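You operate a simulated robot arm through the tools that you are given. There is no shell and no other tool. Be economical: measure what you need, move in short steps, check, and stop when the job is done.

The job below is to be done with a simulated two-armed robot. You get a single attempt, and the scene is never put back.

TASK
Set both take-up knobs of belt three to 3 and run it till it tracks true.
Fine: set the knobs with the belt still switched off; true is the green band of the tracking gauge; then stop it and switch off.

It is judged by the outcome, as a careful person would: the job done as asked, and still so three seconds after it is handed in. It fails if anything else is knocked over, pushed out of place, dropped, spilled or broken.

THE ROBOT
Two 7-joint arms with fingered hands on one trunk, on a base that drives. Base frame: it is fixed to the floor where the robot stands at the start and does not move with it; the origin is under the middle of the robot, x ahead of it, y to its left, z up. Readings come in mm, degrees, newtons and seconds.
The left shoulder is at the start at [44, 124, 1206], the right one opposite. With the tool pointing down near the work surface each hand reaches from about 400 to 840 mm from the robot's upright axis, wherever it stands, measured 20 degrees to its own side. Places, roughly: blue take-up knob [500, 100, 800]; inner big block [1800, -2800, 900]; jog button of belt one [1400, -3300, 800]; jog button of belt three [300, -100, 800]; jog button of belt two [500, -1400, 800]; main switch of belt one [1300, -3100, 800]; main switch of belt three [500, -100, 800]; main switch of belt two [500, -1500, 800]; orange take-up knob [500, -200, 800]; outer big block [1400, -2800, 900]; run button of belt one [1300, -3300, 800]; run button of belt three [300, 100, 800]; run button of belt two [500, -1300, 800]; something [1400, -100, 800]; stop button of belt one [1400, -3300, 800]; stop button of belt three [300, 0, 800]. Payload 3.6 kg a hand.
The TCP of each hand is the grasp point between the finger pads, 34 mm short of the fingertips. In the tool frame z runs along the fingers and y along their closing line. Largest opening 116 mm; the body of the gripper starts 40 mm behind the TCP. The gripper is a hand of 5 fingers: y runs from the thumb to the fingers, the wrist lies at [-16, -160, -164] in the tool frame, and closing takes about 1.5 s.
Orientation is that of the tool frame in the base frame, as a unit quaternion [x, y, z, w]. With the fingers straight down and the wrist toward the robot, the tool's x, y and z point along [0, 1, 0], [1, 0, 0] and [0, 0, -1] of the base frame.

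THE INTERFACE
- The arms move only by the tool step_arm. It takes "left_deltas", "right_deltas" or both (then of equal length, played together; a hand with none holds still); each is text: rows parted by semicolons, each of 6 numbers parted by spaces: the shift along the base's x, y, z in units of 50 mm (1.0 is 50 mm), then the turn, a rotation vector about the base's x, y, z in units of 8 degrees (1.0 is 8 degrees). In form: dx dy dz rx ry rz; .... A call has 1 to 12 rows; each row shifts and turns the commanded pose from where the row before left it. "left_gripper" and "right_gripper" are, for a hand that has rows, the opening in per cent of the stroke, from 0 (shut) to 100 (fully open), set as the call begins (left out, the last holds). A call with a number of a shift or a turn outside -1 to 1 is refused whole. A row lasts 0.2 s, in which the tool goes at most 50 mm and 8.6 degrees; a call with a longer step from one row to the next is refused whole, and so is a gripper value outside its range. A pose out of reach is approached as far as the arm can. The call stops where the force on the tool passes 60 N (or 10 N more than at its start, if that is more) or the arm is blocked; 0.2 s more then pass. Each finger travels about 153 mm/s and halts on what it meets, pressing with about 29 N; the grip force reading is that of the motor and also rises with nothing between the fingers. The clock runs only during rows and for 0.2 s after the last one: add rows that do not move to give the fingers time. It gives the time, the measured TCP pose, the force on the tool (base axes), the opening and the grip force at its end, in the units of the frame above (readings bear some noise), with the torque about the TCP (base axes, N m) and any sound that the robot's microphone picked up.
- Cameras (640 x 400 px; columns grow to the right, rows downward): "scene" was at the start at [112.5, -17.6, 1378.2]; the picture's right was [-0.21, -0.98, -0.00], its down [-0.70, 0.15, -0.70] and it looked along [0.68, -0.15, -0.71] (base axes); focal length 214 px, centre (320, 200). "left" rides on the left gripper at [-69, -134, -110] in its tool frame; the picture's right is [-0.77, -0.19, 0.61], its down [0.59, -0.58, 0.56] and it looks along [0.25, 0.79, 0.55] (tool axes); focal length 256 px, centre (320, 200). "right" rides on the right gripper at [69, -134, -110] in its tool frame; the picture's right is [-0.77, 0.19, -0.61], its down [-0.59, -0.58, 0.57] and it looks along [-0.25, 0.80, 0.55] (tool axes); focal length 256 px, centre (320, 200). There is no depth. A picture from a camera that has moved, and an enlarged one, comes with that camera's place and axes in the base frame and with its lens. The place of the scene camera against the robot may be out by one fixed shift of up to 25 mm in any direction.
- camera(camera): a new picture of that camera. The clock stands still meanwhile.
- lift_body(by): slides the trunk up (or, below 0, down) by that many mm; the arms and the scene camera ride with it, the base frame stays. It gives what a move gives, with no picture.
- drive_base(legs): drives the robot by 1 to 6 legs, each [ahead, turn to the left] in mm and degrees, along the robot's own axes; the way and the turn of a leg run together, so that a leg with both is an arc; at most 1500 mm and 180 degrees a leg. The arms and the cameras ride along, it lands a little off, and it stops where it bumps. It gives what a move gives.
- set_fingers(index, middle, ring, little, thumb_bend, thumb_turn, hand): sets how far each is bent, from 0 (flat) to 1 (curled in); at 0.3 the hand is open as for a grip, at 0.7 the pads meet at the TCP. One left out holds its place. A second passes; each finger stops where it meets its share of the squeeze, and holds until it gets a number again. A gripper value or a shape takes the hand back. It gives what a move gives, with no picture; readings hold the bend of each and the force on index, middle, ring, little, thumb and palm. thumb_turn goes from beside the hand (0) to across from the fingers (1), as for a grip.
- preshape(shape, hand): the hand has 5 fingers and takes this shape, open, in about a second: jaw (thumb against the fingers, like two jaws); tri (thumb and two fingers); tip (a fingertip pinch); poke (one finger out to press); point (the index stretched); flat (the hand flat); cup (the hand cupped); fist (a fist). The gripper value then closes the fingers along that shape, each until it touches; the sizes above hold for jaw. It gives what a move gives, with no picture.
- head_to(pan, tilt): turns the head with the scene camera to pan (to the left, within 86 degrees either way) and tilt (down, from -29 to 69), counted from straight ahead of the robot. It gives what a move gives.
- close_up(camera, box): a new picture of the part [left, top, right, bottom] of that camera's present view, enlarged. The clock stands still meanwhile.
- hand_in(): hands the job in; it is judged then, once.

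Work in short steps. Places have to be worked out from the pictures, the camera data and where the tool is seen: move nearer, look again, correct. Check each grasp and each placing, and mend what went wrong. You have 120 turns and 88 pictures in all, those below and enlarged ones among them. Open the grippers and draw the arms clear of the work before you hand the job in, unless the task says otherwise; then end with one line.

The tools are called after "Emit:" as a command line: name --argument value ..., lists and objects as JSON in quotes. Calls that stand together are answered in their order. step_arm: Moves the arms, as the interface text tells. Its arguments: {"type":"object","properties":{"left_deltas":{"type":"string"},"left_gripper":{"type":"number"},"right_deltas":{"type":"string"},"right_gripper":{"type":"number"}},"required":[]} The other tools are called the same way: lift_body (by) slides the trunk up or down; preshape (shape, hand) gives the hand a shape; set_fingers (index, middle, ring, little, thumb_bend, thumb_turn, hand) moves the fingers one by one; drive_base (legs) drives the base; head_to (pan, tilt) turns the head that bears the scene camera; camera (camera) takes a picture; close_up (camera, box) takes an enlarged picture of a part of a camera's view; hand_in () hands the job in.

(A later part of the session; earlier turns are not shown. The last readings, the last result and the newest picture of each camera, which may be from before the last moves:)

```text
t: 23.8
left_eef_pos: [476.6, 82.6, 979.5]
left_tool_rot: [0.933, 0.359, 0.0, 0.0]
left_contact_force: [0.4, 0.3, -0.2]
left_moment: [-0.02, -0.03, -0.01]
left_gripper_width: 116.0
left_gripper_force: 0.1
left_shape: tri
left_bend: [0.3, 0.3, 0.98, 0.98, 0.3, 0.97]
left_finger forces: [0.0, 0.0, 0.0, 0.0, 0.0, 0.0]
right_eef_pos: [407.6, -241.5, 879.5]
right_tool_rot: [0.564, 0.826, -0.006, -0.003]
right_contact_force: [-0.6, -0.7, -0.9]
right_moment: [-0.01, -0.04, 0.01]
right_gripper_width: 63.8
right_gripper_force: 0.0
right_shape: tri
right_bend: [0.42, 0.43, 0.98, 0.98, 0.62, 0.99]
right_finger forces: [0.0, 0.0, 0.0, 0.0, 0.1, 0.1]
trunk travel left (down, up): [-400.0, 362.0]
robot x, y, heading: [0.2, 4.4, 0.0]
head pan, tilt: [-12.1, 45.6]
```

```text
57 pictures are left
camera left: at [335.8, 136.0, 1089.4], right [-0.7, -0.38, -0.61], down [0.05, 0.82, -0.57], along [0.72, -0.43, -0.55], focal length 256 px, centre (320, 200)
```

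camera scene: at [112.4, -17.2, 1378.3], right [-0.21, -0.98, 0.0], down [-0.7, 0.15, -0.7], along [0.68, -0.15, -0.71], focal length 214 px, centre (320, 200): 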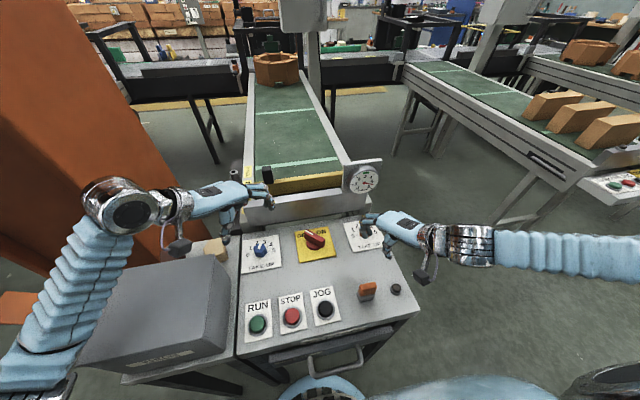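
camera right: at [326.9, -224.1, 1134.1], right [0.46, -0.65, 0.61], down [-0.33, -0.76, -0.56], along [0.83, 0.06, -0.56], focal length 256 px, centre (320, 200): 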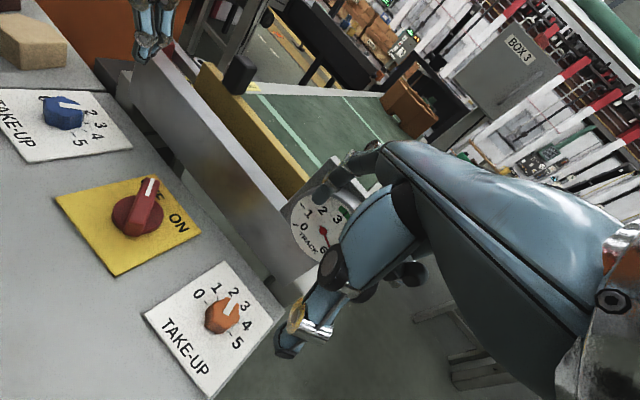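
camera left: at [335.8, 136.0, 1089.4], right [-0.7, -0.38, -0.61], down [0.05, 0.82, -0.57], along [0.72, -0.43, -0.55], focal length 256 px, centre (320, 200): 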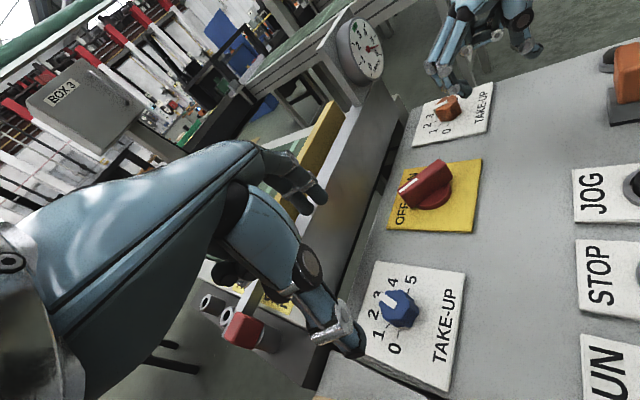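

Path is clear. Forward 70 mm at this height, then look.

Emit:
step_arm --right_deltas "0.35 0 0 0 0 0;0.35 0 0 0 0 0;0.35 0 0 0 0 0;0.33 0.02 0 0 0 0;0 0 0 0 0 0"

Emit:
close_up --camera "scene" --box '[310, 150, 430, 270]'

Emit:
close_up --camera "left" --box '[300, 0, 540, 150]'

```text
t: 25.0
left_eef_pos: [476.3, 83.0, 981.1]
left_tool_rot: [0.934, 0.358, 0.001, 0.0]
left_contact_force: [0.2, 0.8, 0.0]
left_moment: [0.03, 0.0, 0.03]
left_gripper_width: 115.8
left_gripper_force: 0.1
left_shape: tri
left_bend: [0.3, 0.3, 0.98, 0.98, 0.3, 0.97]
left_finger forces: [0.0, 0.0, 0.0, 0.0, 0.1, 0.0]
right_eef_pos: [476.0, -239.3, 878.7]
right_tool_rot: [0.563, 0.826, -0.005, -0.004]
right_contact_force: [0.0, -0.4, -0.8]
right_moment: [0.01, -0.01, -0.02]
right_gripper_width: 64.2
right_gripper_force: 0.1
right_shape: tri
right_bend: [0.42, 0.43, 0.98, 0.98, 0.62, 0.99]
right_finger forces: [0.1, 0.0, 0.0, 0.0, 0.0, 0.0]
trunk travel left (down, up): [-400.0, 362.0]
robot x, y, heading: [-0.9, 0.4, -0.1]
head pan, tilt: [-12.1, 45.6]
```

```text
3.33 times, centred on (370, 210) of scene
camera zoom: at [112.4, -17.4, 1378.3], right [-0.21, -0.98, 0.0], down [-0.7, 0.15, -0.7], along [0.68, -0.15, -0.71], focal length 715 px, centre (153, 167)
```

zoom: 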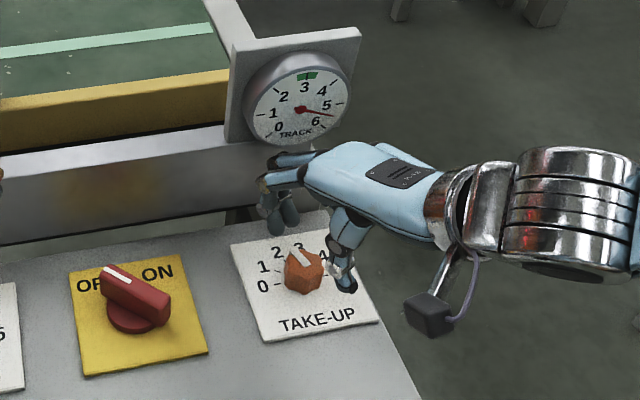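

```text
2.67 times, centred on (420, 75) of left
camera zoom: at [335.7, 135.8, 1089.4], right [-0.7, -0.38, -0.61], down [0.05, 0.82, -0.57], along [0.72, -0.43, -0.55], focal length 683 px, centre (53, 533)
```

zoom: 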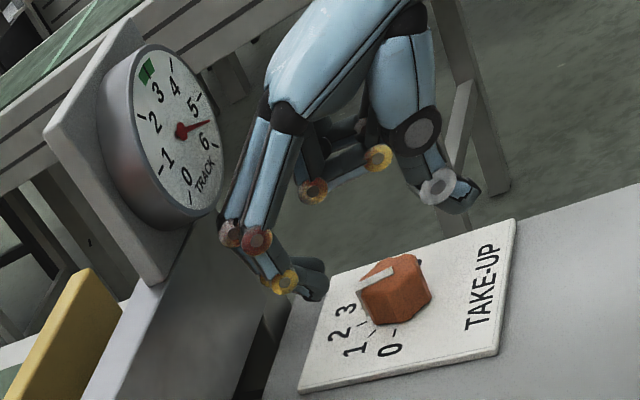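

Nicely placed around the knob. Lower 23 mm, then close.

Emit:
step_arm --right_deltas "0 0 -0.24 0 0 0;0 0 -0.23 0 0 0;0 0 0 0 0 0"

Emit:
step_arm --right_deltas "0 0 0 0 0 0;0 0 0 0 0 0;0 0 0 0 0 0;0 0 0 0 0 0;0 0 0 0 0 0;0 0 0 0 0 0" --right_gripper 0

Emit:
close_up --camera "left" --box '[300, 0, 540, 150]'

```text
t: 25.8
left_eef_pos: [476.8, 82.4, 979.0]
left_tool_rot: [0.934, 0.358, 0.0, 0.0]
left_contact_force: [-0.4, -0.5, 0.4]
left_moment: [0.0, -0.02, 0.01]
left_gripper_width: 115.8
left_gripper_force: 0.0
left_shape: tri
left_bend: [0.3, 0.3, 0.98, 0.98, 0.3, 0.97]
left_finger forces: [0.1, 0.1, 0.1, 0.1, 0.1, 0.0]
right_eef_pos: [475.4, -239.7, 855.5]
right_tool_rot: [0.562, 0.827, -0.006, -0.003]
right_contact_force: [-0.1, -0.1, -0.6]
right_moment: [-0.01, -0.02, 0.01]
right_gripper_width: 64.3
right_gripper_force: 0.0
right_shape: tri
right_bend: [0.42, 0.43, 0.98, 0.98, 0.62, 0.99]
right_finger forces: [0.0, 0.0, 0.1, 0.0, 0.0, 0.0]
trunk travel left (down, up): [-400.0, 362.0]
robot x, y, heading: [2.4, -0.9, 0.2]
head pan, tilt: [-12.1, 45.6]
```

```text
t: 27.2
left_eef_pos: [477.1, 81.9, 980.5]
left_tool_rot: [0.933, 0.359, 0.0, -0.001]
left_contact_force: [0.7, -0.7, 0.2]
left_moment: [0.0, 0.0, 0.02]
left_gripper_width: 115.9
left_gripper_force: 0.0
left_shape: tri
left_bend: [0.3, 0.3, 0.98, 0.98, 0.3, 0.97]
left_finger forces: [0.0, 0.0, 0.0, 0.1, 0.1, 0.0]
right_eef_pos: [476.3, -241.0, 855.0]
right_tool_rot: [0.563, 0.826, -0.006, -0.004]
right_contact_force: [1.0, -0.7, -8.1]
right_moment: [0.04, -0.2, 0.01]
right_gripper_width: 27.9
right_gripper_force: 28.8
right_shape: tri
right_bend: [0.53, 0.55, 1.0, 1.0, 0.7, 1.0]
right_finger forces: [12.9, 12.6, 0.1, 0.0, 25.2, 0.0]
trunk travel left (down, up): [-400.0, 362.0]
robot x, y, heading: [0.3, 1.7, -0.1]
head pan, tilt: [-12.1, 45.6]
```

```text
2.67 times, centred on (420, 75) of left
camera zoom: at [336.3, 135.5, 1089.1], right [-0.7, -0.38, -0.61], down [0.05, 0.82, -0.56], along [0.72, -0.43, -0.55], focal length 683 px, centre (53, 533)
```

zoom: 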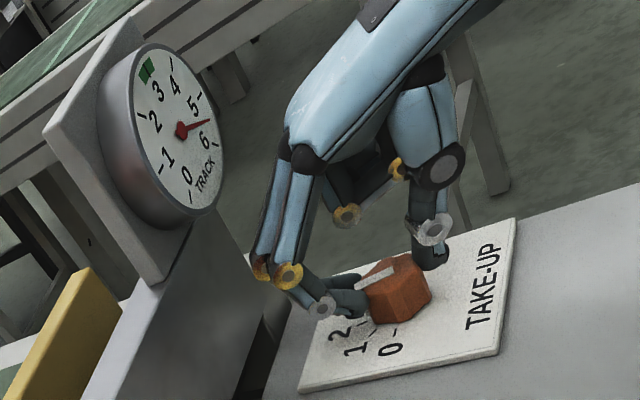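

Firm grip. Turn 39° clockwise and look.

Emit:
step_arm --right_deltas "0 0 0 0 0 -0.97;0 0 0 0 0 -0.97;0 0 0 0 0 -0.97;0 0 0 0 0 -0.97;0 0 0 0 0 -0.97;0 0 0 0 0 0"

Emit:
close_up --camera "left" --box '[300, 0, 540, 150]'

```text
t: 28.6
left_eef_pos: [477.6, 81.6, 979.8]
left_tool_rot: [0.933, 0.359, -0.001, 0.0]
left_contact_force: [-0.8, -0.1, 1.9]
left_moment: [0.0, 0.0, -0.06]
left_gripper_width: 115.7
left_gripper_force: 0.0
left_shape: tri
left_bend: [0.3, 0.3, 0.98, 0.98, 0.3, 0.97]
left_finger forces: [0.0, 0.0, 0.0, 0.0, 0.0, 0.0]
right_eef_pos: [469.6, -274.0, 872.2]
right_tool_rot: [0.742, 0.67, -0.005, -0.004]
right_contact_force: [0.7, 0.8, 0.2]
right_moment: [0.01, 0.03, -0.01]
right_gripper_width: 14.1
right_gripper_force: 29.0
right_shape: tri
right_bend: [0.71, 0.64, 1.0, 1.0, 0.7, 1.0]
right_finger forces: [0.1, 0.0, 0.0, 0.1, 0.1, 0.0]
right hand out of reach, approached as far as the arm can: row 3, 4, 5
trunk travel left (down, up): [-400.0, 362.0]
robot x, y, heading: [0.8, 1.8, -0.3]
head pan, tilt: [-12.1, 45.6]
```

```text
2.67 times, centred on (420, 75) of left
camera zoom: at [336.6, 136.0, 1089.1], right [-0.7, -0.38, -0.61], down [0.05, 0.82, -0.57], along [0.71, -0.43, -0.55], focal length 683 px, centre (53, 533)
```

zoom: 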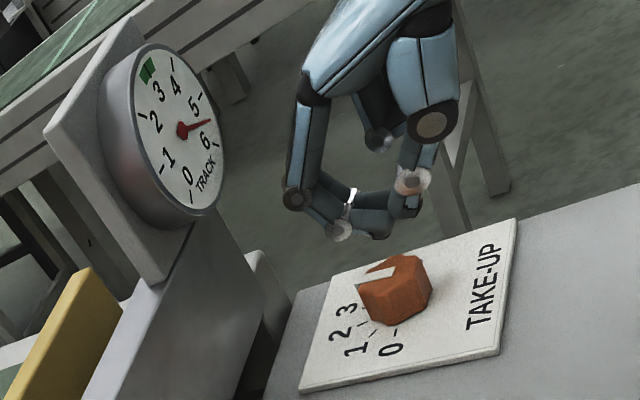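

The arm hit a joint limit and slid off; the knob looks nearly unturned. I'll back out and go back to the starting posture to shed this awkward elbow configuration.

Emit:
step_arm --right_deltas "-0.6 0 0 0 0 0;-0.6 0 0.3 0 0 0;0 0 1 0 0 0;0 0 1 0 0 0;0 0 1 0 0 0;0.3 -0.2 1 0 0 0;0.6 -0.2 0.9 0 0 0;0.6 -0.2 0.9 0 0 0;0.4 0 0.2 0 0 0;0 0 0 0 0 0" --right_gripper 55

Emit:
camera --camera "scene"

```text
refused: row 6 steps farther than a row can; nothing moved
```

```text
52 pictures are left
camera scene: at [113.3, -17.0, 1378.2], right [-0.21, -0.98, 0.0], down [-0.7, 0.15, -0.7], along [0.68, -0.15, -0.72], focal length 214 px, centre (320, 200)
```

scene: 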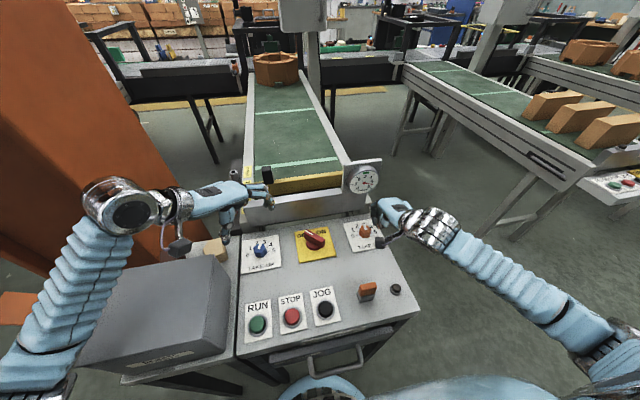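

The elbow has now flipped to a more natural posture. I'll back out to x≈410, open, turn to about +14°, and see that it's reachable.

Emit:
step_arm --right_deltas "-0.6 0 0 0 0 0;-0.6 0.2 0.1 0 0 0;0 0.3 0.1 0 0 0.9;0 0.15 0 0 0 0.9;0 0 0 0 0 0.7;0 0 0 0 0 0" --right_gripper 55

```text
t: 30.0
left_eef_pos: [477.1, 83.0, 980.2]
left_tool_rot: [0.934, 0.358, 0.001, 0.0]
left_contact_force: [-0.3, 0.1, 0.2]
left_moment: [0.01, -0.01, -0.01]
left_gripper_width: 115.9
left_gripper_force: 0.1
left_shape: tri
left_bend: [0.3, 0.3, 0.98, 0.98, 0.3, 0.97]
left_finger forces: [0.0, 0.0, 0.1, 0.1, 0.1, 0.0]
right_eef_pos: [457.1, -255.6, 874.4]
right_tool_rot: [0.613, 0.79, -0.005, -0.004]
right_contact_force: [0.6, -0.8, 0.0]
right_moment: [-0.02, -0.03, -0.01]
right_gripper_width: 63.3
right_gripper_force: 0.0
right_shape: tri
right_bend: [0.42, 0.43, 0.98, 0.98, 0.62, 1.0]
right_finger forces: [0.0, 0.1, 0.0, 0.0, 0.0, 0.1]
right hand out of reach, approached as far as the arm can: row 1, 2
trunk travel left (down, up): [-400.0, 362.0]
robot x, y, heading: [1.0, -3.6, 0.1]
head pan, tilt: [-12.1, 45.6]
```

The limit is that the work is too close to the robot. I'll raise both hands, then drive the base back about 130 mm.

Emit:
step_arm --right_deltas "-0.3 0 0.7 0 0 0;-0.3 0 0.8 0 0 0;-0.2 0 0.9 0 0 0;0 0 0.9 0 0 0;0 0 0.9 0 0 0;0 0 0 0 0 0" --left_deltas "0 0 0.5 0 0 0;0 0 0.5 0 0 0;0 0 0.5 0 0 0;0 0 0 0 0 0;0 0 0 0 0 0;0 0 0 0 0 0"

Emit:
drive_base --legs '[[-140, 0]]'

Emit:
camera --camera "scene"

```text
t: 31.4
left_eef_pos: [475.2, 81.9, 1054.6]
left_tool_rot: [0.934, 0.358, 0.0, 0.0]
left_contact_force: [0.3, -0.5, 0.6]
left_moment: [0.01, 0.02, 0.04]
left_gripper_width: 116.0
left_gripper_force: 0.0
left_shape: tri
left_bend: [0.3, 0.3, 0.98, 0.98, 0.3, 0.97]
left_finger forces: [0.0, 0.0, 0.0, 0.0, 0.1, 0.1]
right_eef_pos: [416.9, -256.1, 1084.2]
right_tool_rot: [0.613, 0.79, -0.006, -0.003]
right_contact_force: [-0.5, 0.1, 0.3]
right_moment: [0.0, -0.02, -0.02]
right_gripper_width: 63.3
right_gripper_force: 0.0
right_shape: tri
right_bend: [0.42, 0.43, 0.98, 0.98, 0.62, 1.0]
right_finger forces: [0.0, 0.1, 0.0, 0.0, 0.0, 0.1]
trunk travel left (down, up): [-400.0, 362.0]
robot x, y, heading: [-0.8, -0.5, 0.0]
head pan, tilt: [-12.1, 45.6]
```

```text
t: 32.7
left_eef_pos: [358.2, 83.6, 1049.5]
left_tool_rot: [0.933, 0.36, -0.009, -0.004]
left_contact_force: [-2.2, -0.3, 1.0]
left_moment: [-0.04, -0.08, 0.03]
left_gripper_width: 115.8
left_gripper_force: 0.0
left_shape: tri
left_bend: [0.3, 0.3, 0.98, 0.98, 0.3, 0.97]
left_finger forces: [0.0, 0.0, 0.1, 0.0, 0.0, 0.0]
right_eef_pos: [302.9, -255.6, 1080.5]
right_tool_rot: [0.614, 0.789, -0.012, -0.008]
right_contact_force: [-2.3, -1.5, 1.5]
right_moment: [0.02, -0.14, -0.07]
right_gripper_width: 63.1
right_gripper_force: 0.1
right_shape: tri
right_bend: [0.42, 0.43, 0.98, 0.98, 0.62, 1.0]
right_finger forces: [0.1, 0.0, 0.0, 0.1, 0.1, 0.1]
trunk travel left (down, up): [-400.0, 362.0]
robot x, y, heading: [-136.0, -1.5, 0.2]
head pan, tilt: [-12.1, 45.6]
```

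```text
51 pictures are left
camera scene: at [19.0, -17.3, 1378.0], right [-0.21, -0.98, 0.01], down [-0.72, 0.15, -0.68], along [0.66, -0.15, -0.74], focal length 214 px, centre (320, 200)
```

scene: 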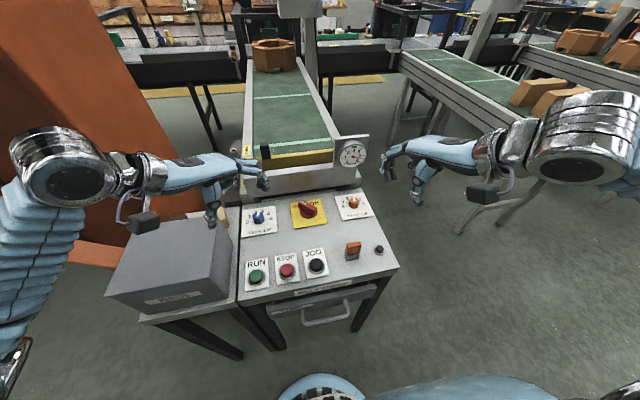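

Base moved back 136 mm. Now bring the right hand to [408, -241, 880] with +22° and check reach.

Emit:
step_arm --right_deltas "0 0 0 0 0 0;0.4 0.05 -0.7 0 0 0.4;0.4 0.05 -0.7 0 0 0.4;0.4 0.05 -0.7 0 0 0.2;0.4 0.05 -0.7 0 0 0;0.4 0.05 -0.7 0 0 0;0.1 0.03 -0.5 0 0 0;0 0 0 0 0 0"

```text
t: 33.2
left_eef_pos: [270.1, 83.0, 1074.4]
left_tool_rot: [0.933, 0.358, 0.032, 0.009]
left_contact_force: [1.0, -1.5, -0.8]
left_moment: [0.03, 0.02, -0.05]
left_gripper_width: 116.4
left_gripper_force: 0.0
left_shape: tri
left_bend: [0.3, 0.3, 0.98, 0.98, 0.3, 0.97]
left_finger forces: [0.1, 0.2, 0.0, 0.0, 0.0, 0.0]
right_eef_pos: [239.2, -294.7, 1100.0]
right_tool_rot: [0.661, 0.75, 0.016, 0.014]
right_contact_force: [0.1, 2.1, -1.3]
right_moment: [-0.15, -0.11, -0.09]
right_gripper_width: 63.8
right_gripper_force: 0.1
right_shape: tri
right_bend: [0.42, 0.43, 0.98, 0.98, 0.62, 1.0]
right_finger forces: [0.0, 0.0, 0.0, 0.0, 0.0, 0.0]
trunk travel left (down, up): [-400.0, 362.0]
robot x, y, heading: [-133.0, 0.2, 0.1]
head pan, tilt: [-12.1, 45.6]
stopped in row 2 (right hand): the arm was blocked; the commanded pose is now the measured one
```

Readings show the robot still swaying from the drive. I'll let it settle for a moment.

Emit:
step_arm --right_deltas "0 0 0 0 0 0;0 0 0 0 0 0;0 0 0 0 0 0;0 0 0 0 0 0;0 0 0 0 0 0" --left_deltas "0 0 0 0 0 0;0 0 0 0 0 0;0 0 0 0 0 0;0 0 0 0 0 0;0 0 0 0 0 0"

Emit:
camera --camera "scene"

```text
t: 34.4
left_eef_pos: [292.5, 83.2, 1068.7]
left_tool_rot: [0.933, 0.36, 0.021, 0.008]
left_contact_force: [-0.1, -0.3, 0.0]
left_moment: [-0.01, 0.0, -0.03]
left_gripper_width: 115.9
left_gripper_force: 0.0
left_shape: tri
left_bend: [0.3, 0.3, 0.98, 0.98, 0.3, 0.97]
left_finger forces: [0.1, 0.1, 0.0, 0.0, 0.1, 0.2]
right_eef_pos: [248.1, -269.8, 1093.3]
right_tool_rot: [0.633, 0.774, 0.006, 0.015]
right_contact_force: [-0.9, -0.1, 0.5]
right_moment: [0.0, 0.0, 0.04]
right_gripper_width: 63.9
right_gripper_force: 0.0
right_shape: tri
right_bend: [0.42, 0.43, 0.98, 0.98, 0.62, 1.0]
right_finger forces: [0.0, 0.1, 0.0, 0.1, 0.0, 0.1]
trunk travel left (down, up): [-400.0, 362.0]
robot x, y, heading: [-135.4, -2.2, -0.1]
head pan, tilt: [-12.1, 45.6]
```

```text
50 pictures are left
camera scene: at [-25.8, -17.8, 1378.4], right [-0.21, -0.98, 0.0], down [-0.7, 0.15, -0.7], along [0.68, -0.15, -0.71], focal length 214 px, centre (320, 200)
```

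scene: 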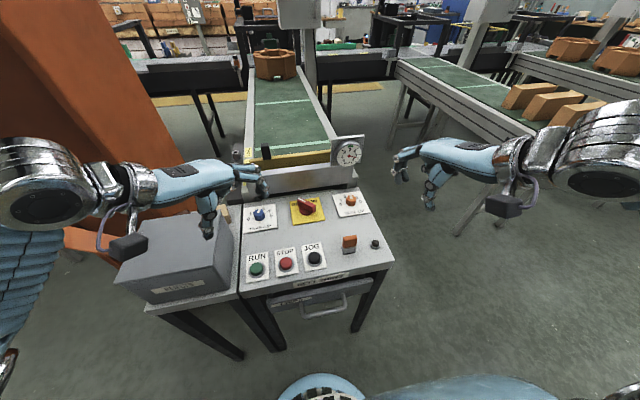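

Settled. Now approach [408, -241, 880] with the right hand.

Emit:
step_arm --right_deltas "0.46 0.08 -0.61 0 0 0.3;0.46 0.08 -0.61 0 0 0.3;0.46 0.08 -0.61 0 0 0.3;0.46 0.08 -0.61 0 0 0.3;0.46 0.08 -0.61 0 0 0.1;0.46 0.08 -0.61 0 0 0;0.46 0.08 -0.61 0 0 0;0 0 0 0 0 0"

Emit:
camera --camera "scene"

```text
t: 36.2
left_eef_pos: [293.9, 82.1, 1069.1]
left_tool_rot: [0.933, 0.36, 0.021, 0.006]
left_contact_force: [-0.6, -0.1, 0.6]
left_moment: [-0.04, -0.01, -0.01]
left_gripper_width: 116.1
left_gripper_force: 0.1
left_shape: tri
left_bend: [0.3, 0.3, 0.98, 0.98, 0.3, 0.97]
left_finger forces: [0.0, 0.0, 0.0, 0.0, 0.0, 0.1]
right_eef_pos: [408.5, -239.8, 881.8]
right_tool_rot: [0.558, 0.83, 0.006, 0.015]
right_contact_force: [-1.4, -0.9, -0.4]
right_moment: [-0.02, 0.02, 0.0]
right_gripper_width: 63.8
right_gripper_force: 0.1
right_shape: tri
right_bend: [0.42, 0.43, 0.98, 0.98, 0.62, 1.0]
right_finger forces: [0.1, 0.1, 0.0, 0.0, 0.1, 0.0]
trunk travel left (down, up): [-400.0, 362.0]
robot x, y, heading: [-139.4, -0.6, 0.0]
head pan, tilt: [-12.1, 45.6]
```

```text
49 pictures are left
camera scene: at [-25.2, -18.0, 1378.3], right [-0.21, -0.98, 0.0], down [-0.7, 0.15, -0.7], along [0.68, -0.15, -0.71], focal length 214 px, centre (320, 200)
```

scene: 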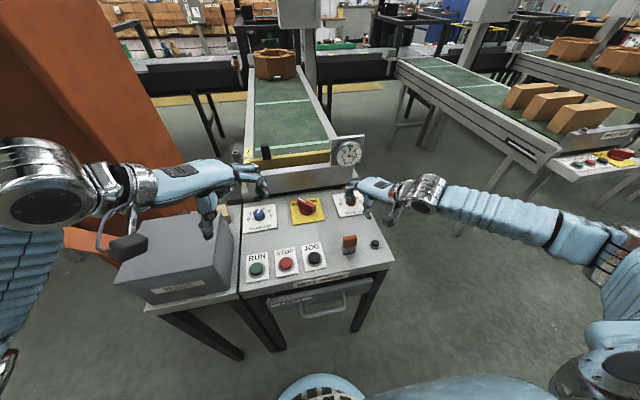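

Reached. Move forward over the knob, and test the twist range in the air (−39° and back).

Emit:
step_arm --right_deltas "0.45 0 0 0 0 -0.97;0.45 0 0 0 0 -0.97;0.46 0 0 0 0 -0.97;0 0 0 0 0 -0.97;0 0 0 0 0 -0.97;0 0 0 0 0 0"

Emit:
step_arm --right_deltas "0 0 0 0 0 0.97;0 0 0 0 0 0.97;0 0 0 0 0 0.97;0 0 0 0 0 0.97;0 0 0 0 0 0.97;0 0 0 0 0 0"

Emit:
close_up --camera "scene" --box '[300, 130, 420, 250]'

```text
t: 37.6
left_eef_pos: [293.7, 82.4, 1068.2]
left_tool_rot: [0.933, 0.36, 0.021, 0.006]
left_contact_force: [0.8, -0.7, 0.1]
left_moment: [0.01, 0.02, -0.01]
left_gripper_width: 116.1
left_gripper_force: 0.2
left_shape: tri
left_bend: [0.3, 0.3, 0.98, 0.98, 0.3, 0.97]
left_finger forces: [0.1, 0.0, 0.1, 0.0, 0.0, 0.1]
right_eef_pos: [477.1, -241.0, 881.0]
right_tool_rot: [0.803, 0.596, 0.0, 0.017]
right_contact_force: [1.0, 0.8, 0.5]
right_moment: [0.0, -0.02, -0.04]
right_gripper_width: 63.8
right_gripper_force: 0.0
right_shape: tri
right_bend: [0.42, 0.43, 0.98, 0.98, 0.62, 1.0]
right_finger forces: [0.1, 0.1, 0.1, 0.0, 0.0, 0.0]
trunk travel left (down, up): [-400.0, 362.0]
robot x, y, heading: [-136.8, 1.3, 0.1]
head pan, tilt: [-12.1, 45.6]
```

```text
t: 39.0
left_eef_pos: [293.2, 83.0, 1067.9]
left_tool_rot: [0.933, 0.36, 0.021, 0.005]
left_contact_force: [0.0, -0.4, 0.7]
left_moment: [-0.04, 0.01, -0.02]
left_gripper_width: 116.0
left_gripper_force: 0.0
left_shape: tri
left_bend: [0.3, 0.3, 0.98, 0.98, 0.3, 0.97]
left_finger forces: [0.1, 0.1, 0.1, 0.0, 0.0, 0.0]
right_eef_pos: [477.4, -241.0, 880.7]
right_tool_rot: [0.558, 0.83, 0.006, 0.015]
right_contact_force: [-0.6, 0.5, -0.3]
right_moment: [0.0, 0.01, -0.02]
right_gripper_width: 63.7
right_gripper_force: 0.1
right_shape: tri
right_bend: [0.42, 0.43, 0.98, 0.98, 0.62, 1.0]
right_finger forces: [0.0, 0.0, 0.1, 0.1, 0.0, 0.0]
trunk travel left (down, up): [-400.0, 362.0]
robot x, y, heading: [-140.3, -0.4, -0.1]
head pan, tilt: [-12.1, 45.6]
```

```text
3.33 times, centred on (360, 190) of scene
camera zoom: at [-24.9, -18.0, 1378.2], right [-0.21, -0.98, 0.0], down [-0.7, 0.15, -0.7], along [0.68, -0.15, -0.71], focal length 715 px, centre (187, 233)
```

zoom: 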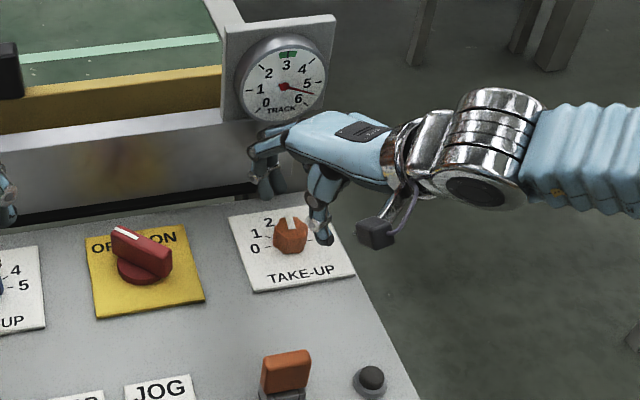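

Full twist range is available here. The knob seems to have moved already; I'll read it enlarged before gripping.

Emit:
close_up --camera "scene" --box '[336, 190, 372, 220]'

```text
13.33 times, centred on (354, 205) of scene
camera zoom: at [-24.9, -18.0, 1378.2], right [-0.21, -0.98, 0.0], down [-0.7, 0.15, -0.7], along [0.68, -0.15, -0.71], focal length 2860 px, centre (-133, 133)
```

zoom: 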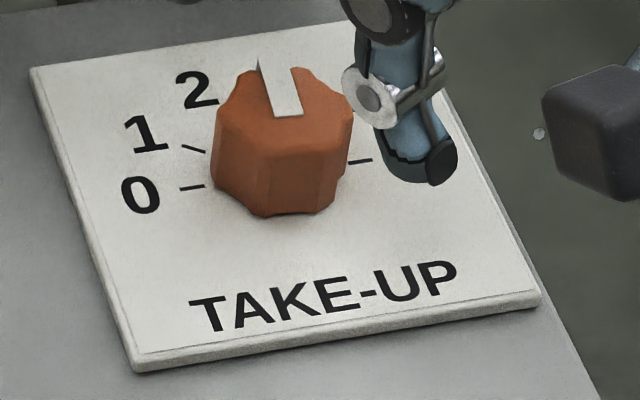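

Pointer is now about +9° (value ≈2.75); 9° more is needed. Lower, grip and look.

Emit:
step_arm --right_deltas "0 0 -0.26 0 0 0;0 0 -0.26 0 0 0;0 0 0 0 0 0"

Emit:
step_arm --right_deltas "0 0 0 0 0 0;0 0 0 0 0 0;0 0 0 0 0 0;0 0 0 0 0 0;0 0 0 0 0 0;0 0 0 0 0 0" --right_gripper 0

Emit:
close_up --camera "scene" --box '[336, 190, 372, 220]'

```text
t: 39.8
left_eef_pos: [294.5, 84.3, 1067.8]
left_tool_rot: [0.933, 0.36, 0.021, 0.006]
left_contact_force: [-0.7, 0.4, 0.2]
left_moment: [0.0, -0.02, -0.01]
left_gripper_width: 115.8
left_gripper_force: 0.0
left_shape: tri
left_bend: [0.3, 0.3, 0.98, 0.98, 0.3, 0.97]
left_finger forces: [0.0, 0.0, 0.0, 0.0, 0.1, 0.0]
right_eef_pos: [477.6, -239.5, 854.3]
right_tool_rot: [0.558, 0.83, 0.006, 0.015]
right_contact_force: [0.5, -0.4, 0.0]
right_moment: [0.04, -0.02, -0.01]
right_gripper_width: 63.6
right_gripper_force: 0.1
right_shape: tri
right_bend: [0.42, 0.43, 0.98, 0.98, 0.62, 1.0]
right_finger forces: [0.0, 0.0, 0.0, 0.0, 0.0, 0.0]
trunk travel left (down, up): [-400.0, 362.0]
robot x, y, heading: [-136.3, -3.4, 0.1]
head pan, tilt: [-12.1, 45.6]
```

```text
t: 41.2
left_eef_pos: [293.6, 83.0, 1068.3]
left_tool_rot: [0.933, 0.36, 0.021, 0.007]
left_contact_force: [0.0, 0.4, -0.7]
left_moment: [0.01, 0.03, 0.0]
left_gripper_width: 116.0
left_gripper_force: 0.1
left_shape: tri
left_bend: [0.3, 0.3, 0.98, 0.98, 0.3, 0.97]
left_finger forces: [0.0, 0.0, 0.0, 0.1, 0.1, 0.0]
right_eef_pos: [478.6, -240.5, 855.2]
right_tool_rot: [0.558, 0.829, 0.007, 0.015]
right_contact_force: [0.6, -1.5, -0.8]
right_moment: [0.0, -0.11, 0.0]
right_gripper_width: 28.1
right_gripper_force: 28.9
right_shape: tri
right_bend: [0.56, 0.56, 1.0, 1.0, 0.7, 1.0]
right_finger forces: [13.5, 12.9, 0.0, 0.0, 25.9, 0.1]
trunk travel left (down, up): [-400.0, 362.0]
robot x, y, heading: [-139.8, -1.8, -0.1]
head pan, tilt: [-12.1, 45.6]
```

```text
13.33 times, centred on (354, 205) of scene
camera zoom: at [-24.8, -18.2, 1378.2], right [-0.21, -0.98, 0.0], down [-0.7, 0.15, -0.7], along [0.68, -0.15, -0.71], focal length 2860 px, centre (-133, 133)
```

zoom: 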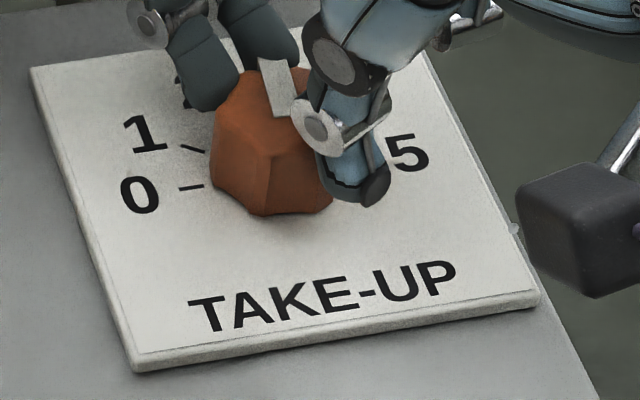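

Gripped without disturbing it. Turn 10° clockwise, release, back out of view and read.

Emit:
step_arm --right_deltas "0 0 0 0 0 -0.63;0 0 0 0 0 -0.63;0 0 0 0 0 0;0 0 0 0 0 0"

Emit:
step_arm --right_deltas "0 0 0 0 0 0;0 0 0 0 0 0;0 0 0 0 0 0;0 0 0.25 0 0 0;0 0 0.25 0 0 0;-0.5 0 0 0 0 0;-0.5 -0.2 0 0 0 0;-0.5 -0.5 0.4 0 0 0;-0.5 -0.5 0.4 0 0 0;0 0 0 0 0 0" --right_gripper 60

Emit:
close_up --camera "scene" --box '[336, 190, 372, 220]'

Emit:
close_up --camera "scene" --box '[240, 200, 280, 234]'

```text
t: 42.2
left_eef_pos: [292.2, 83.9, 1067.5]
left_tool_rot: [0.933, 0.36, 0.021, 0.007]
left_contact_force: [-0.7, -0.6, 0.0]
left_moment: [-0.01, 0.01, -0.05]
left_gripper_width: 115.9
left_gripper_force: 0.0
left_shape: tri
left_bend: [0.3, 0.3, 0.98, 0.98, 0.3, 0.97]
left_finger forces: [0.0, 0.0, 0.1, 0.1, 0.1, 0.0]
right_eef_pos: [477.0, -240.0, 854.2]
right_tool_rot: [0.63, 0.776, 0.004, 0.017]
right_contact_force: [-2.1, 0.1, 0.8]
right_moment: [0.03, -0.08, 0.0]
right_gripper_width: 27.7
right_gripper_force: 29.0
right_shape: tri
right_bend: [0.56, 0.57, 1.0, 1.0, 0.7, 1.0]
right_finger forces: [13.6, 12.4, 0.0, 0.1, 26.6, 0.0]
trunk travel left (down, up): [-400.0, 362.0]
robot x, y, heading: [-141.2, -0.4, -0.0]
head pan, tilt: [-12.1, 45.6]
```

```text
t: 44.4
left_eef_pos: [294.5, 83.9, 1067.6]
left_tool_rot: [0.933, 0.361, 0.02, 0.006]
left_contact_force: [-0.8, 1.0, -0.3]
left_moment: [0.01, 0.01, -0.03]
left_gripper_width: 115.9
left_gripper_force: 0.2
left_shape: tri
left_bend: [0.3, 0.3, 0.98, 0.98, 0.3, 0.97]
left_finger forces: [0.0, 0.1, 0.0, 0.1, 0.1, 0.0]
right_eef_pos: [377.2, -300.5, 918.6]
right_tool_rot: [0.628, 0.778, 0.005, 0.015]
right_contact_force: [0.2, 0.0, 0.0]
right_moment: [0.02, 0.01, 0.01]
right_gripper_width: 69.2
right_gripper_force: 0.0
right_shape: tri
right_bend: [0.41, 0.41, 0.98, 0.98, 0.6, 0.99]
right_finger forces: [0.1, 0.0, 0.0, 0.0, 0.0, 0.1]
trunk travel left (down, up): [-400.0, 362.0]
robot x, y, heading: [-138.8, -2.3, -0.1]
head pan, tilt: [-12.1, 45.6]
```

```text
13.33 times, centred on (354, 205) of scene
camera zoom: at [-24.5, -17.8, 1378.2], right [-0.21, -0.98, 0.0], down [-0.7, 0.15, -0.7], along [0.68, -0.15, -0.71], focal length 2860 px, centre (-133, 133)
```

zoom: 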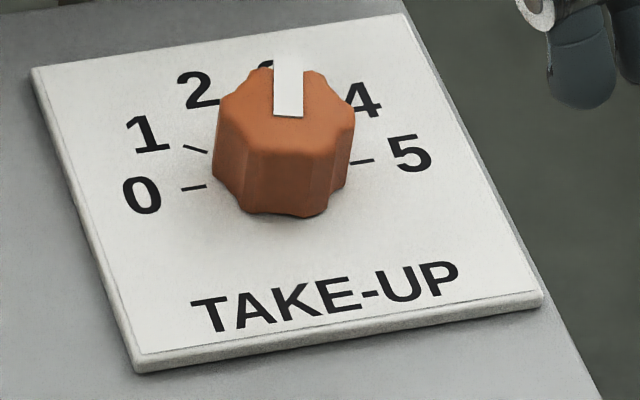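

```text
11.76 times, centred on (260, 217) of scene
camera zoom: at [-24.5, -17.8, 1378.2], right [-0.21, -0.98, 0.0], down [-0.7, 0.15, -0.7], along [0.68, -0.15, -0.71], focal length 2523 px, centre (1026, 0)
```

zoom: 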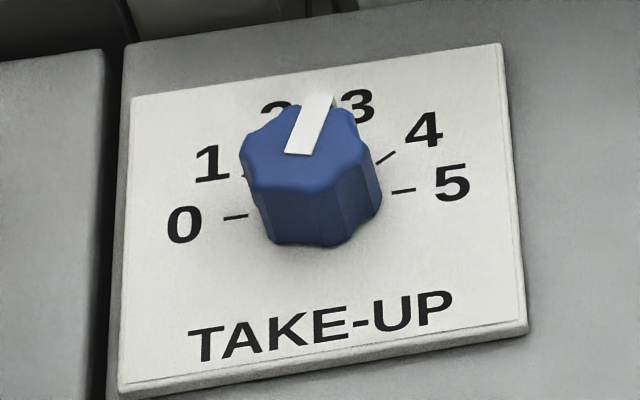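

Orange reads 18–20° and blue 14–21° — both at 3. Before switching on, I check the far belt end where the ring sits, and the main switch.

Emit:
close_up --camera "scene" --box '[235, 20, 345, 110]'

Emit:
close_up --camera "scene" --box '[230, 100, 370, 220]'

Emit:
close_up --camera "scene" --box '[285, 190, 335, 230]'

```text
4.44 times, centred on (290, 65) of scene
camera zoom: at [-24.5, -17.8, 1378.2], right [-0.21, -0.98, 0.0], down [-0.7, 0.15, -0.7], along [0.68, -0.15, -0.71], focal length 953 px, centre (453, 800)
```

zoom: 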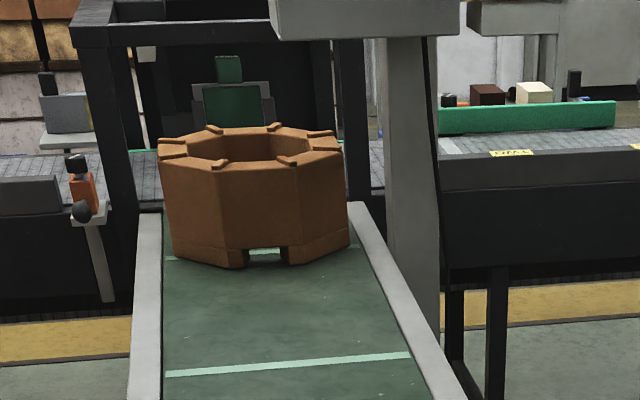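

```text
3.33 times, centred on (300, 160) of scene
camera zoom: at [-24.5, -17.8, 1378.2], right [-0.21, -0.98, 0.0], down [-0.7, 0.15, -0.7], along [0.68, -0.15, -0.71], focal length 715 px, centre (387, 333)
```

zoom: 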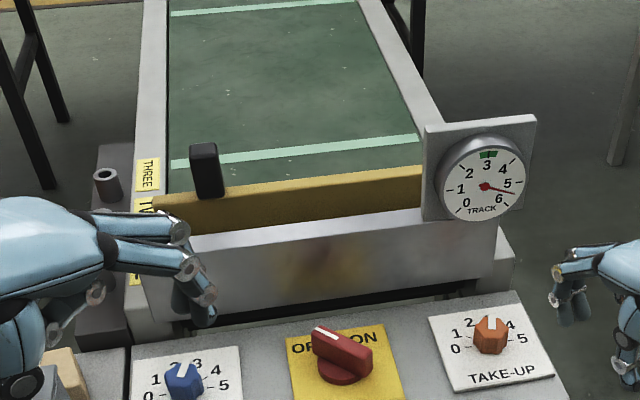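

```text
10.00 times, centred on (310, 210) of scene
camera zoom: at [-24.5, -17.8, 1378.2], right [-0.21, -0.98, 0.0], down [-0.7, 0.15, -0.7], along [0.68, -0.15, -0.71], focal length 2145 px, centre (420, 100)
```

zoom: 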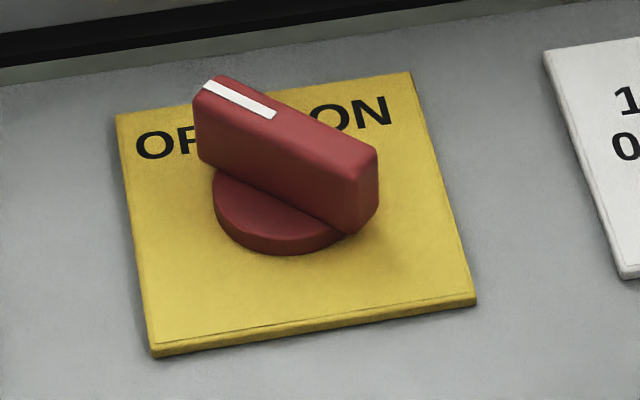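

The ring stands on the belt against nothing beyond; I'll monitor it when running. The switch bar points 45° left (OFF); centre ≈ [478, -80]. I'll push its far end to the right with a poking finger; first shape the left hand and see where its tip is.

Emit:
preshape --hand "left" --shape "poke"

Emit:
step_arm --left_deltas "0.5 -0.3 0 0 0 1;0.5 -0.3 0 0 0 1;0.5 -0.3 0 0 0 1;0.3 -0.3 -0.5 0 0 0;0 0 -0.5 0 0 0;0 0 0 0 0 0"

Emit:
close_up --camera "scene" --box '[180, 120, 380, 270]'

Emit:
camera --camera "left"

```text
t: 45.3
left_eef_pos: [293.3, 82.8, 1068.1]
left_tool_rot: [0.933, 0.36, 0.021, 0.006]
left_contact_force: [0.3, 1.1, 1.5]
left_moment: [-0.01, 0.03, -0.01]
left_gripper_width: 0.0
left_gripper_force: 0.1
left_shape: poke
left_bend: [0.7, 0.7, 0.98, 0.98, 0.0, 1.0]
left_finger forces: [0.1, 0.0, 0.1, 0.0, 0.0, 0.0]
right_eef_pos: [377.3, -300.6, 919.4]
right_tool_rot: [0.63, 0.777, 0.005, 0.016]
right_contact_force: [0.4, 0.0, -0.2]
right_moment: [0.01, -0.04, 0.01]
right_gripper_width: 69.2
right_gripper_force: 0.0
right_shape: tri
right_bend: [0.41, 0.41, 0.98, 0.98, 0.6, 0.99]
right_finger forces: [0.1, 0.0, 0.1, 0.0, 0.1, 0.0]
trunk travel left (down, up): [-400.0, 362.0]
robot x, y, heading: [-137.5, 2.9, 0.2]
head pan, tilt: [-12.1, 45.6]
```

```text
t: 46.7
left_eef_pos: [384.1, 21.8, 1017.6]
left_tool_rot: [0.837, 0.546, 0.022, 0.001]
left_contact_force: [0.9, 0.0, -0.1]
left_moment: [-0.03, -0.05, -0.01]
left_gripper_width: 0.3
left_gripper_force: 0.1
left_shape: poke
left_bend: [0.7, 0.7, 0.98, 0.98, 0.0, 1.0]
left_finger forces: [0.0, 0.0, 0.0, 0.1, 0.0, 0.0]
right_eef_pos: [376.8, -300.0, 918.1]
right_tool_rot: [0.628, 0.778, 0.005, 0.015]
right_contact_force: [0.3, -0.4, -0.1]
right_moment: [0.01, -0.01, 0.0]
right_gripper_width: 69.3
right_gripper_force: 0.0
right_shape: tri
right_bend: [0.41, 0.41, 0.98, 0.98, 0.6, 0.99]
right_finger forces: [0.0, 0.0, 0.0, 0.0, 0.0, 0.1]
trunk travel left (down, up): [-400.0, 362.0]
robot x, y, heading: [-138.9, 1.0, -0.1]
head pan, tilt: [-12.1, 45.6]
```

```text
2.67 times, centred on (280, 195) of scene
camera zoom: at [-24.9, -18.2, 1378.3], right [-0.21, -0.98, 0.0], down [-0.7, 0.15, -0.7], along [0.68, -0.15, -0.71], focal length 572 px, centre (427, 213)
```

zoom: 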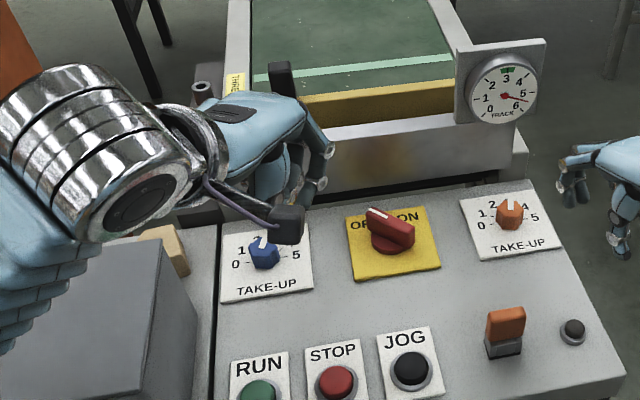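

```text
39 pictures are left
camera left: at [229.6, 11.4, 1121.4], right [-0.46, -0.62, -0.64], down [-0.27, 0.78, -0.56], along [0.85, -0.08, -0.52], focal length 256 px, centre (320, 200)
```

left: 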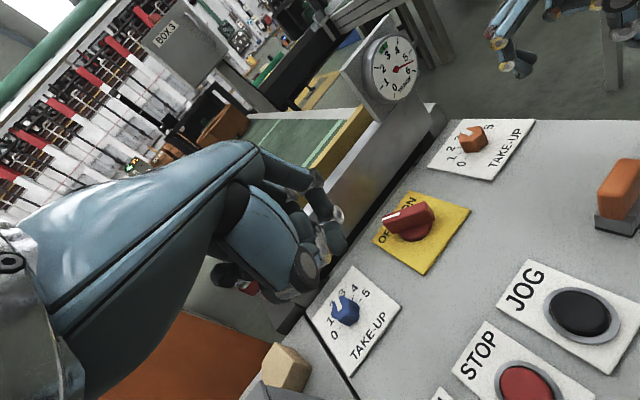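

Poke makes a two-finger beak at the TCP. I'll curl the middle finger to leave only the index, and go to z≈930 beside the switch to check the tip's position.

Emit:
set_fingers --hand "left" --middle 1 --thumb_bend 0.3

Emit:
step_arm --left_deltas "0.5 -0.38 -0.5 0 0 0;0.5 -0.4 -0.5 0 0 0;0.4 -0.4 -0.4 0 0 0;0.4 -0.2 -0.4 0 0 0;0 0 0 0 0 0"

Emit:
close_up --camera "scene" --box '[220, 140, 360, 245]'

Emit:
camera --camera "left"

```text
t: 47.7
left_eef_pos: [384.3, 22.3, 1018.2]
left_tool_rot: [0.837, 0.547, 0.022, 0.001]
left_contact_force: [0.3, 0.5, 0.1]
left_moment: [-0.01, -0.02, 0.01]
left_gripper_width: 52.6
left_gripper_force: 0.0
left_shape: fingers
left_bend: [0.7, 1.0, 0.98, 0.98, 0.3, 1.0]
left_finger forces: [0.0, 0.1, 0.0, 0.1, 0.0, 0.0]
right_eef_pos: [377.5, -301.0, 917.9]
right_tool_rot: [0.63, 0.776, 0.004, 0.016]
right_contact_force: [-0.6, 0.3, 0.3]
right_moment: [-0.01, 0.02, 0.01]
right_gripper_width: 69.0
right_gripper_force: 0.0
right_shape: tri
right_bend: [0.41, 0.41, 0.98, 0.98, 0.6, 0.99]
right_finger forces: [0.1, 0.1, 0.0, 0.0, 0.0, 0.0]
trunk travel left (down, up): [-400.0, 362.0]
robot x, y, heading: [-136.0, -2.2, 0.3]
head pan, tilt: [-12.1, 45.6]
```

```text
t: 48.9
left_eef_pos: [474.1, -47.4, 928.6]
left_tool_rot: [0.838, 0.546, 0.022, 0.002]
left_contact_force: [0.3, 1.1, 0.1]
left_moment: [0.03, 0.01, 0.04]
left_gripper_width: 52.8
left_gripper_force: 0.1
left_shape: fingers
left_bend: [0.7, 1.0, 0.98, 0.98, 0.3, 1.0]
left_finger forces: [0.0, 0.0, 0.0, 0.0, 0.0, 0.0]
right_eef_pos: [377.3, -300.7, 919.3]
right_tool_rot: [0.628, 0.778, 0.005, 0.016]
right_contact_force: [-0.7, 0.8, -0.9]
right_moment: [0.0, 0.02, 0.01]
right_gripper_width: 69.2
right_gripper_force: 0.0
right_shape: tri
right_bend: [0.41, 0.41, 0.98, 0.98, 0.6, 0.99]
right_finger forces: [0.0, 0.1, 0.0, 0.0, 0.1, 0.0]
trunk travel left (down, up): [-400.0, 362.0]
robot x, y, heading: [-136.4, -6.2, 0.1]
head pan, tilt: [-12.1, 45.6]
```

```text
3.81 times, centred on (290, 192) of scene
camera zoom: at [-25.0, -18.1, 1378.3], right [-0.21, -0.98, 0.0], down [-0.7, 0.15, -0.7], along [0.68, -0.15, -0.71], focal length 817 px, centre (434, 229)
```

zoom: 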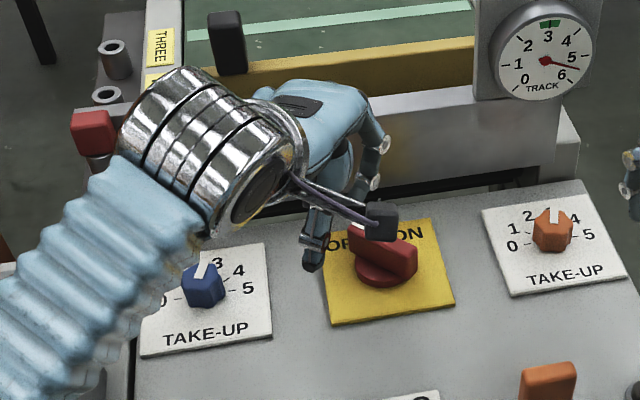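

```text
37 pictures are left
camera left: at [318.9, -58.0, 1031.5], right [-0.46, -0.62, -0.64], down [-0.27, 0.78, -0.56], along [0.85, -0.08, -0.52], focal length 256 px, centre (320, 200)
```

left: 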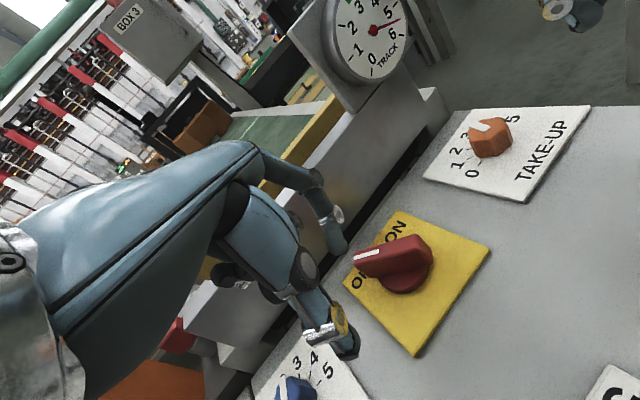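

The index tip sits at ≈[473, -54]. I'll lift the thumb flat out of the way, shift 10 mm left, and lower so the tip is beside the bar's left flank (tip z≈828).

Emit:
set_fingers --hand "left" --thumb_bend 0

Emit:
step_arm --left_deltas "0 0.24 0 0 0 0;0 0 -0.65 0 0 0;0 0 -0.65 0 0 0;0 0 0 0 0 0"

Emit:
camera --camera "left"

```text
t: 49.9
left_eef_pos: [473.2, -46.4, 927.9]
left_tool_rot: [0.837, 0.547, 0.021, 0.001]
left_contact_force: [-0.2, -0.3, -0.3]
left_moment: [0.04, 0.0, 0.0]
left_gripper_width: 49.5
left_gripper_force: 0.0
left_shape: fingers
left_bend: [0.7, 1.0, 0.98, 0.98, 0.0, 1.0]
left_finger forces: [0.1, 0.1, 0.1, 0.0, 0.0, 0.1]
right_eef_pos: [377.5, -300.4, 918.4]
right_tool_rot: [0.629, 0.777, 0.004, 0.015]
right_contact_force: [0.7, 0.1, 0.2]
right_moment: [-0.02, 0.01, -0.01]
right_gripper_width: 69.5
right_gripper_force: 0.1
right_shape: tri
right_bend: [0.41, 0.41, 0.98, 0.98, 0.6, 0.99]
right_finger forces: [0.0, 0.0, 0.0, 0.0, 0.1, 0.2]
trunk travel left (down, up): [-400.0, 362.0]
robot x, y, heading: [-137.3, -2.4, 0.1]
head pan, tilt: [-12.1, 45.6]
```

```text
t: 50.9
left_eef_pos: [473.9, -35.8, 870.4]
left_tool_rot: [0.838, 0.545, 0.026, 0.009]
left_contact_force: [1.2, 2.2, 27.4]
left_moment: [-0.61, -0.34, 0.05]
left_gripper_width: 48.9
left_gripper_force: 13.4
left_shape: fingers
left_bend: [0.71, 1.0, 0.98, 0.98, 0.0, 1.0]
left_finger forces: [28.3, 0.0, 0.0, 0.0, 0.1, 0.0]
right_eef_pos: [374.4, -299.5, 922.0]
right_tool_rot: [0.628, 0.778, 0.006, 0.017]
right_contact_force: [0.4, -0.4, -0.1]
right_moment: [0.01, 0.0, -0.01]
right_gripper_width: 69.3
right_gripper_force: 0.1
right_shape: tri
right_bend: [0.41, 0.41, 0.98, 0.98, 0.6, 0.99]
right_finger forces: [0.0, 0.1, 0.0, 0.0, 0.0, 0.0]
trunk travel left (down, up): [-400.0, 362.0]
robot x, y, heading: [-140.2, 1.5, 0.2]
head pan, tilt: [-12.1, 45.6]
```

```text
36 pictures are left
camera left: at [317.8, -45.8, 971.0], right [-0.45, -0.62, -0.64], down [-0.26, 0.78, -0.57], along [0.85, -0.09, -0.51], focal length 256 px, centre (320, 200)
```

left: 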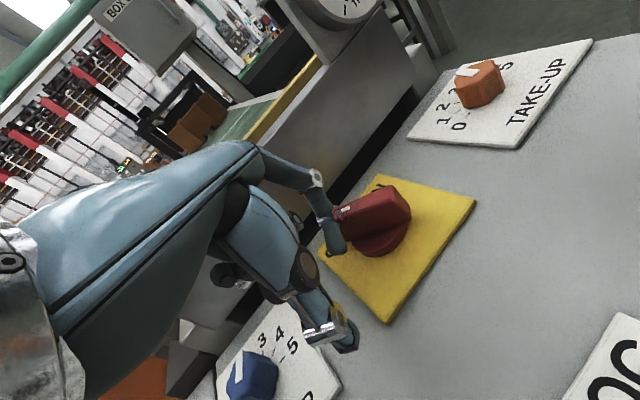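

The index tip is on the plate beside the bar. Raise 12 mm, then sweep along the arc to turn the bar clockwise.

Emit:
step_arm --left_deltas "0 0 0.24 0 0 0;0.15 -0.12 0 0 0 0;0.15 -0.12 0 0 0 0;0.14 -0.12 0 0 0 0;0.08 -0.1 0 0 0 0;0.04 -0.12 0 0 0 0;0 0 0 0 0 0"

Emit:
camera --camera "left"

```text
t: 52.2
left_eef_pos: [501.4, -55.3, 875.1]
left_tool_rot: [0.836, 0.549, 0.024, 0.0]
left_contact_force: [-0.4, 1.9, 4.2]
left_moment: [0.04, 0.01, 0.02]
left_gripper_width: 46.1
left_gripper_force: 2.9
left_shape: fingers
left_bend: [0.7, 1.0, 0.98, 0.98, 0.0, 1.0]
left_finger forces: [5.2, 0.0, 0.1, 0.1, 0.0, 0.0]
right_eef_pos: [379.4, -300.8, 926.0]
right_tool_rot: [0.628, 0.778, 0.008, 0.023]
right_contact_force: [-0.3, -0.2, -0.5]
right_moment: [0.0, -0.03, -0.01]
right_gripper_width: 69.6
right_gripper_force: 0.1
right_shape: tri
right_bend: [0.41, 0.41, 0.98, 0.98, 0.6, 0.99]
right_finger forces: [0.0, 0.1, 0.1, 0.0, 0.0, 0.0]
trunk travel left (down, up): [-400.0, 362.0]
robot x, y, heading: [-135.9, -2.3, 0.6]
head pan, tilt: [-12.1, 45.6]
stopped in row 6 (right hand): the arm was blocked; the commanded pose is now the measured one
```

```text
35 pictures are left
camera left: at [346.3, -68.1, 978.6], right [-0.45, -0.62, -0.64], down [-0.27, 0.78, -0.56], along [0.85, -0.08, -0.52], focal length 256 px, centre (320, 200)
```

left: 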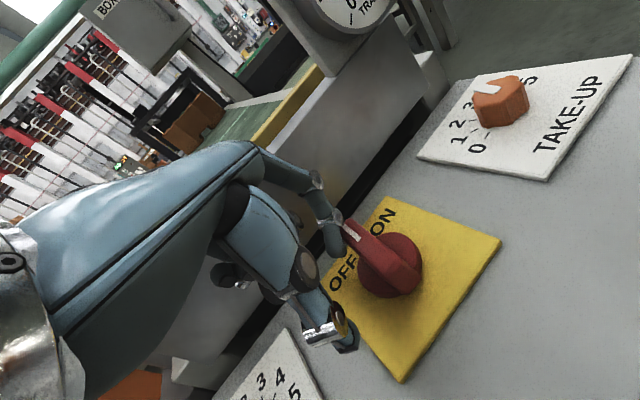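

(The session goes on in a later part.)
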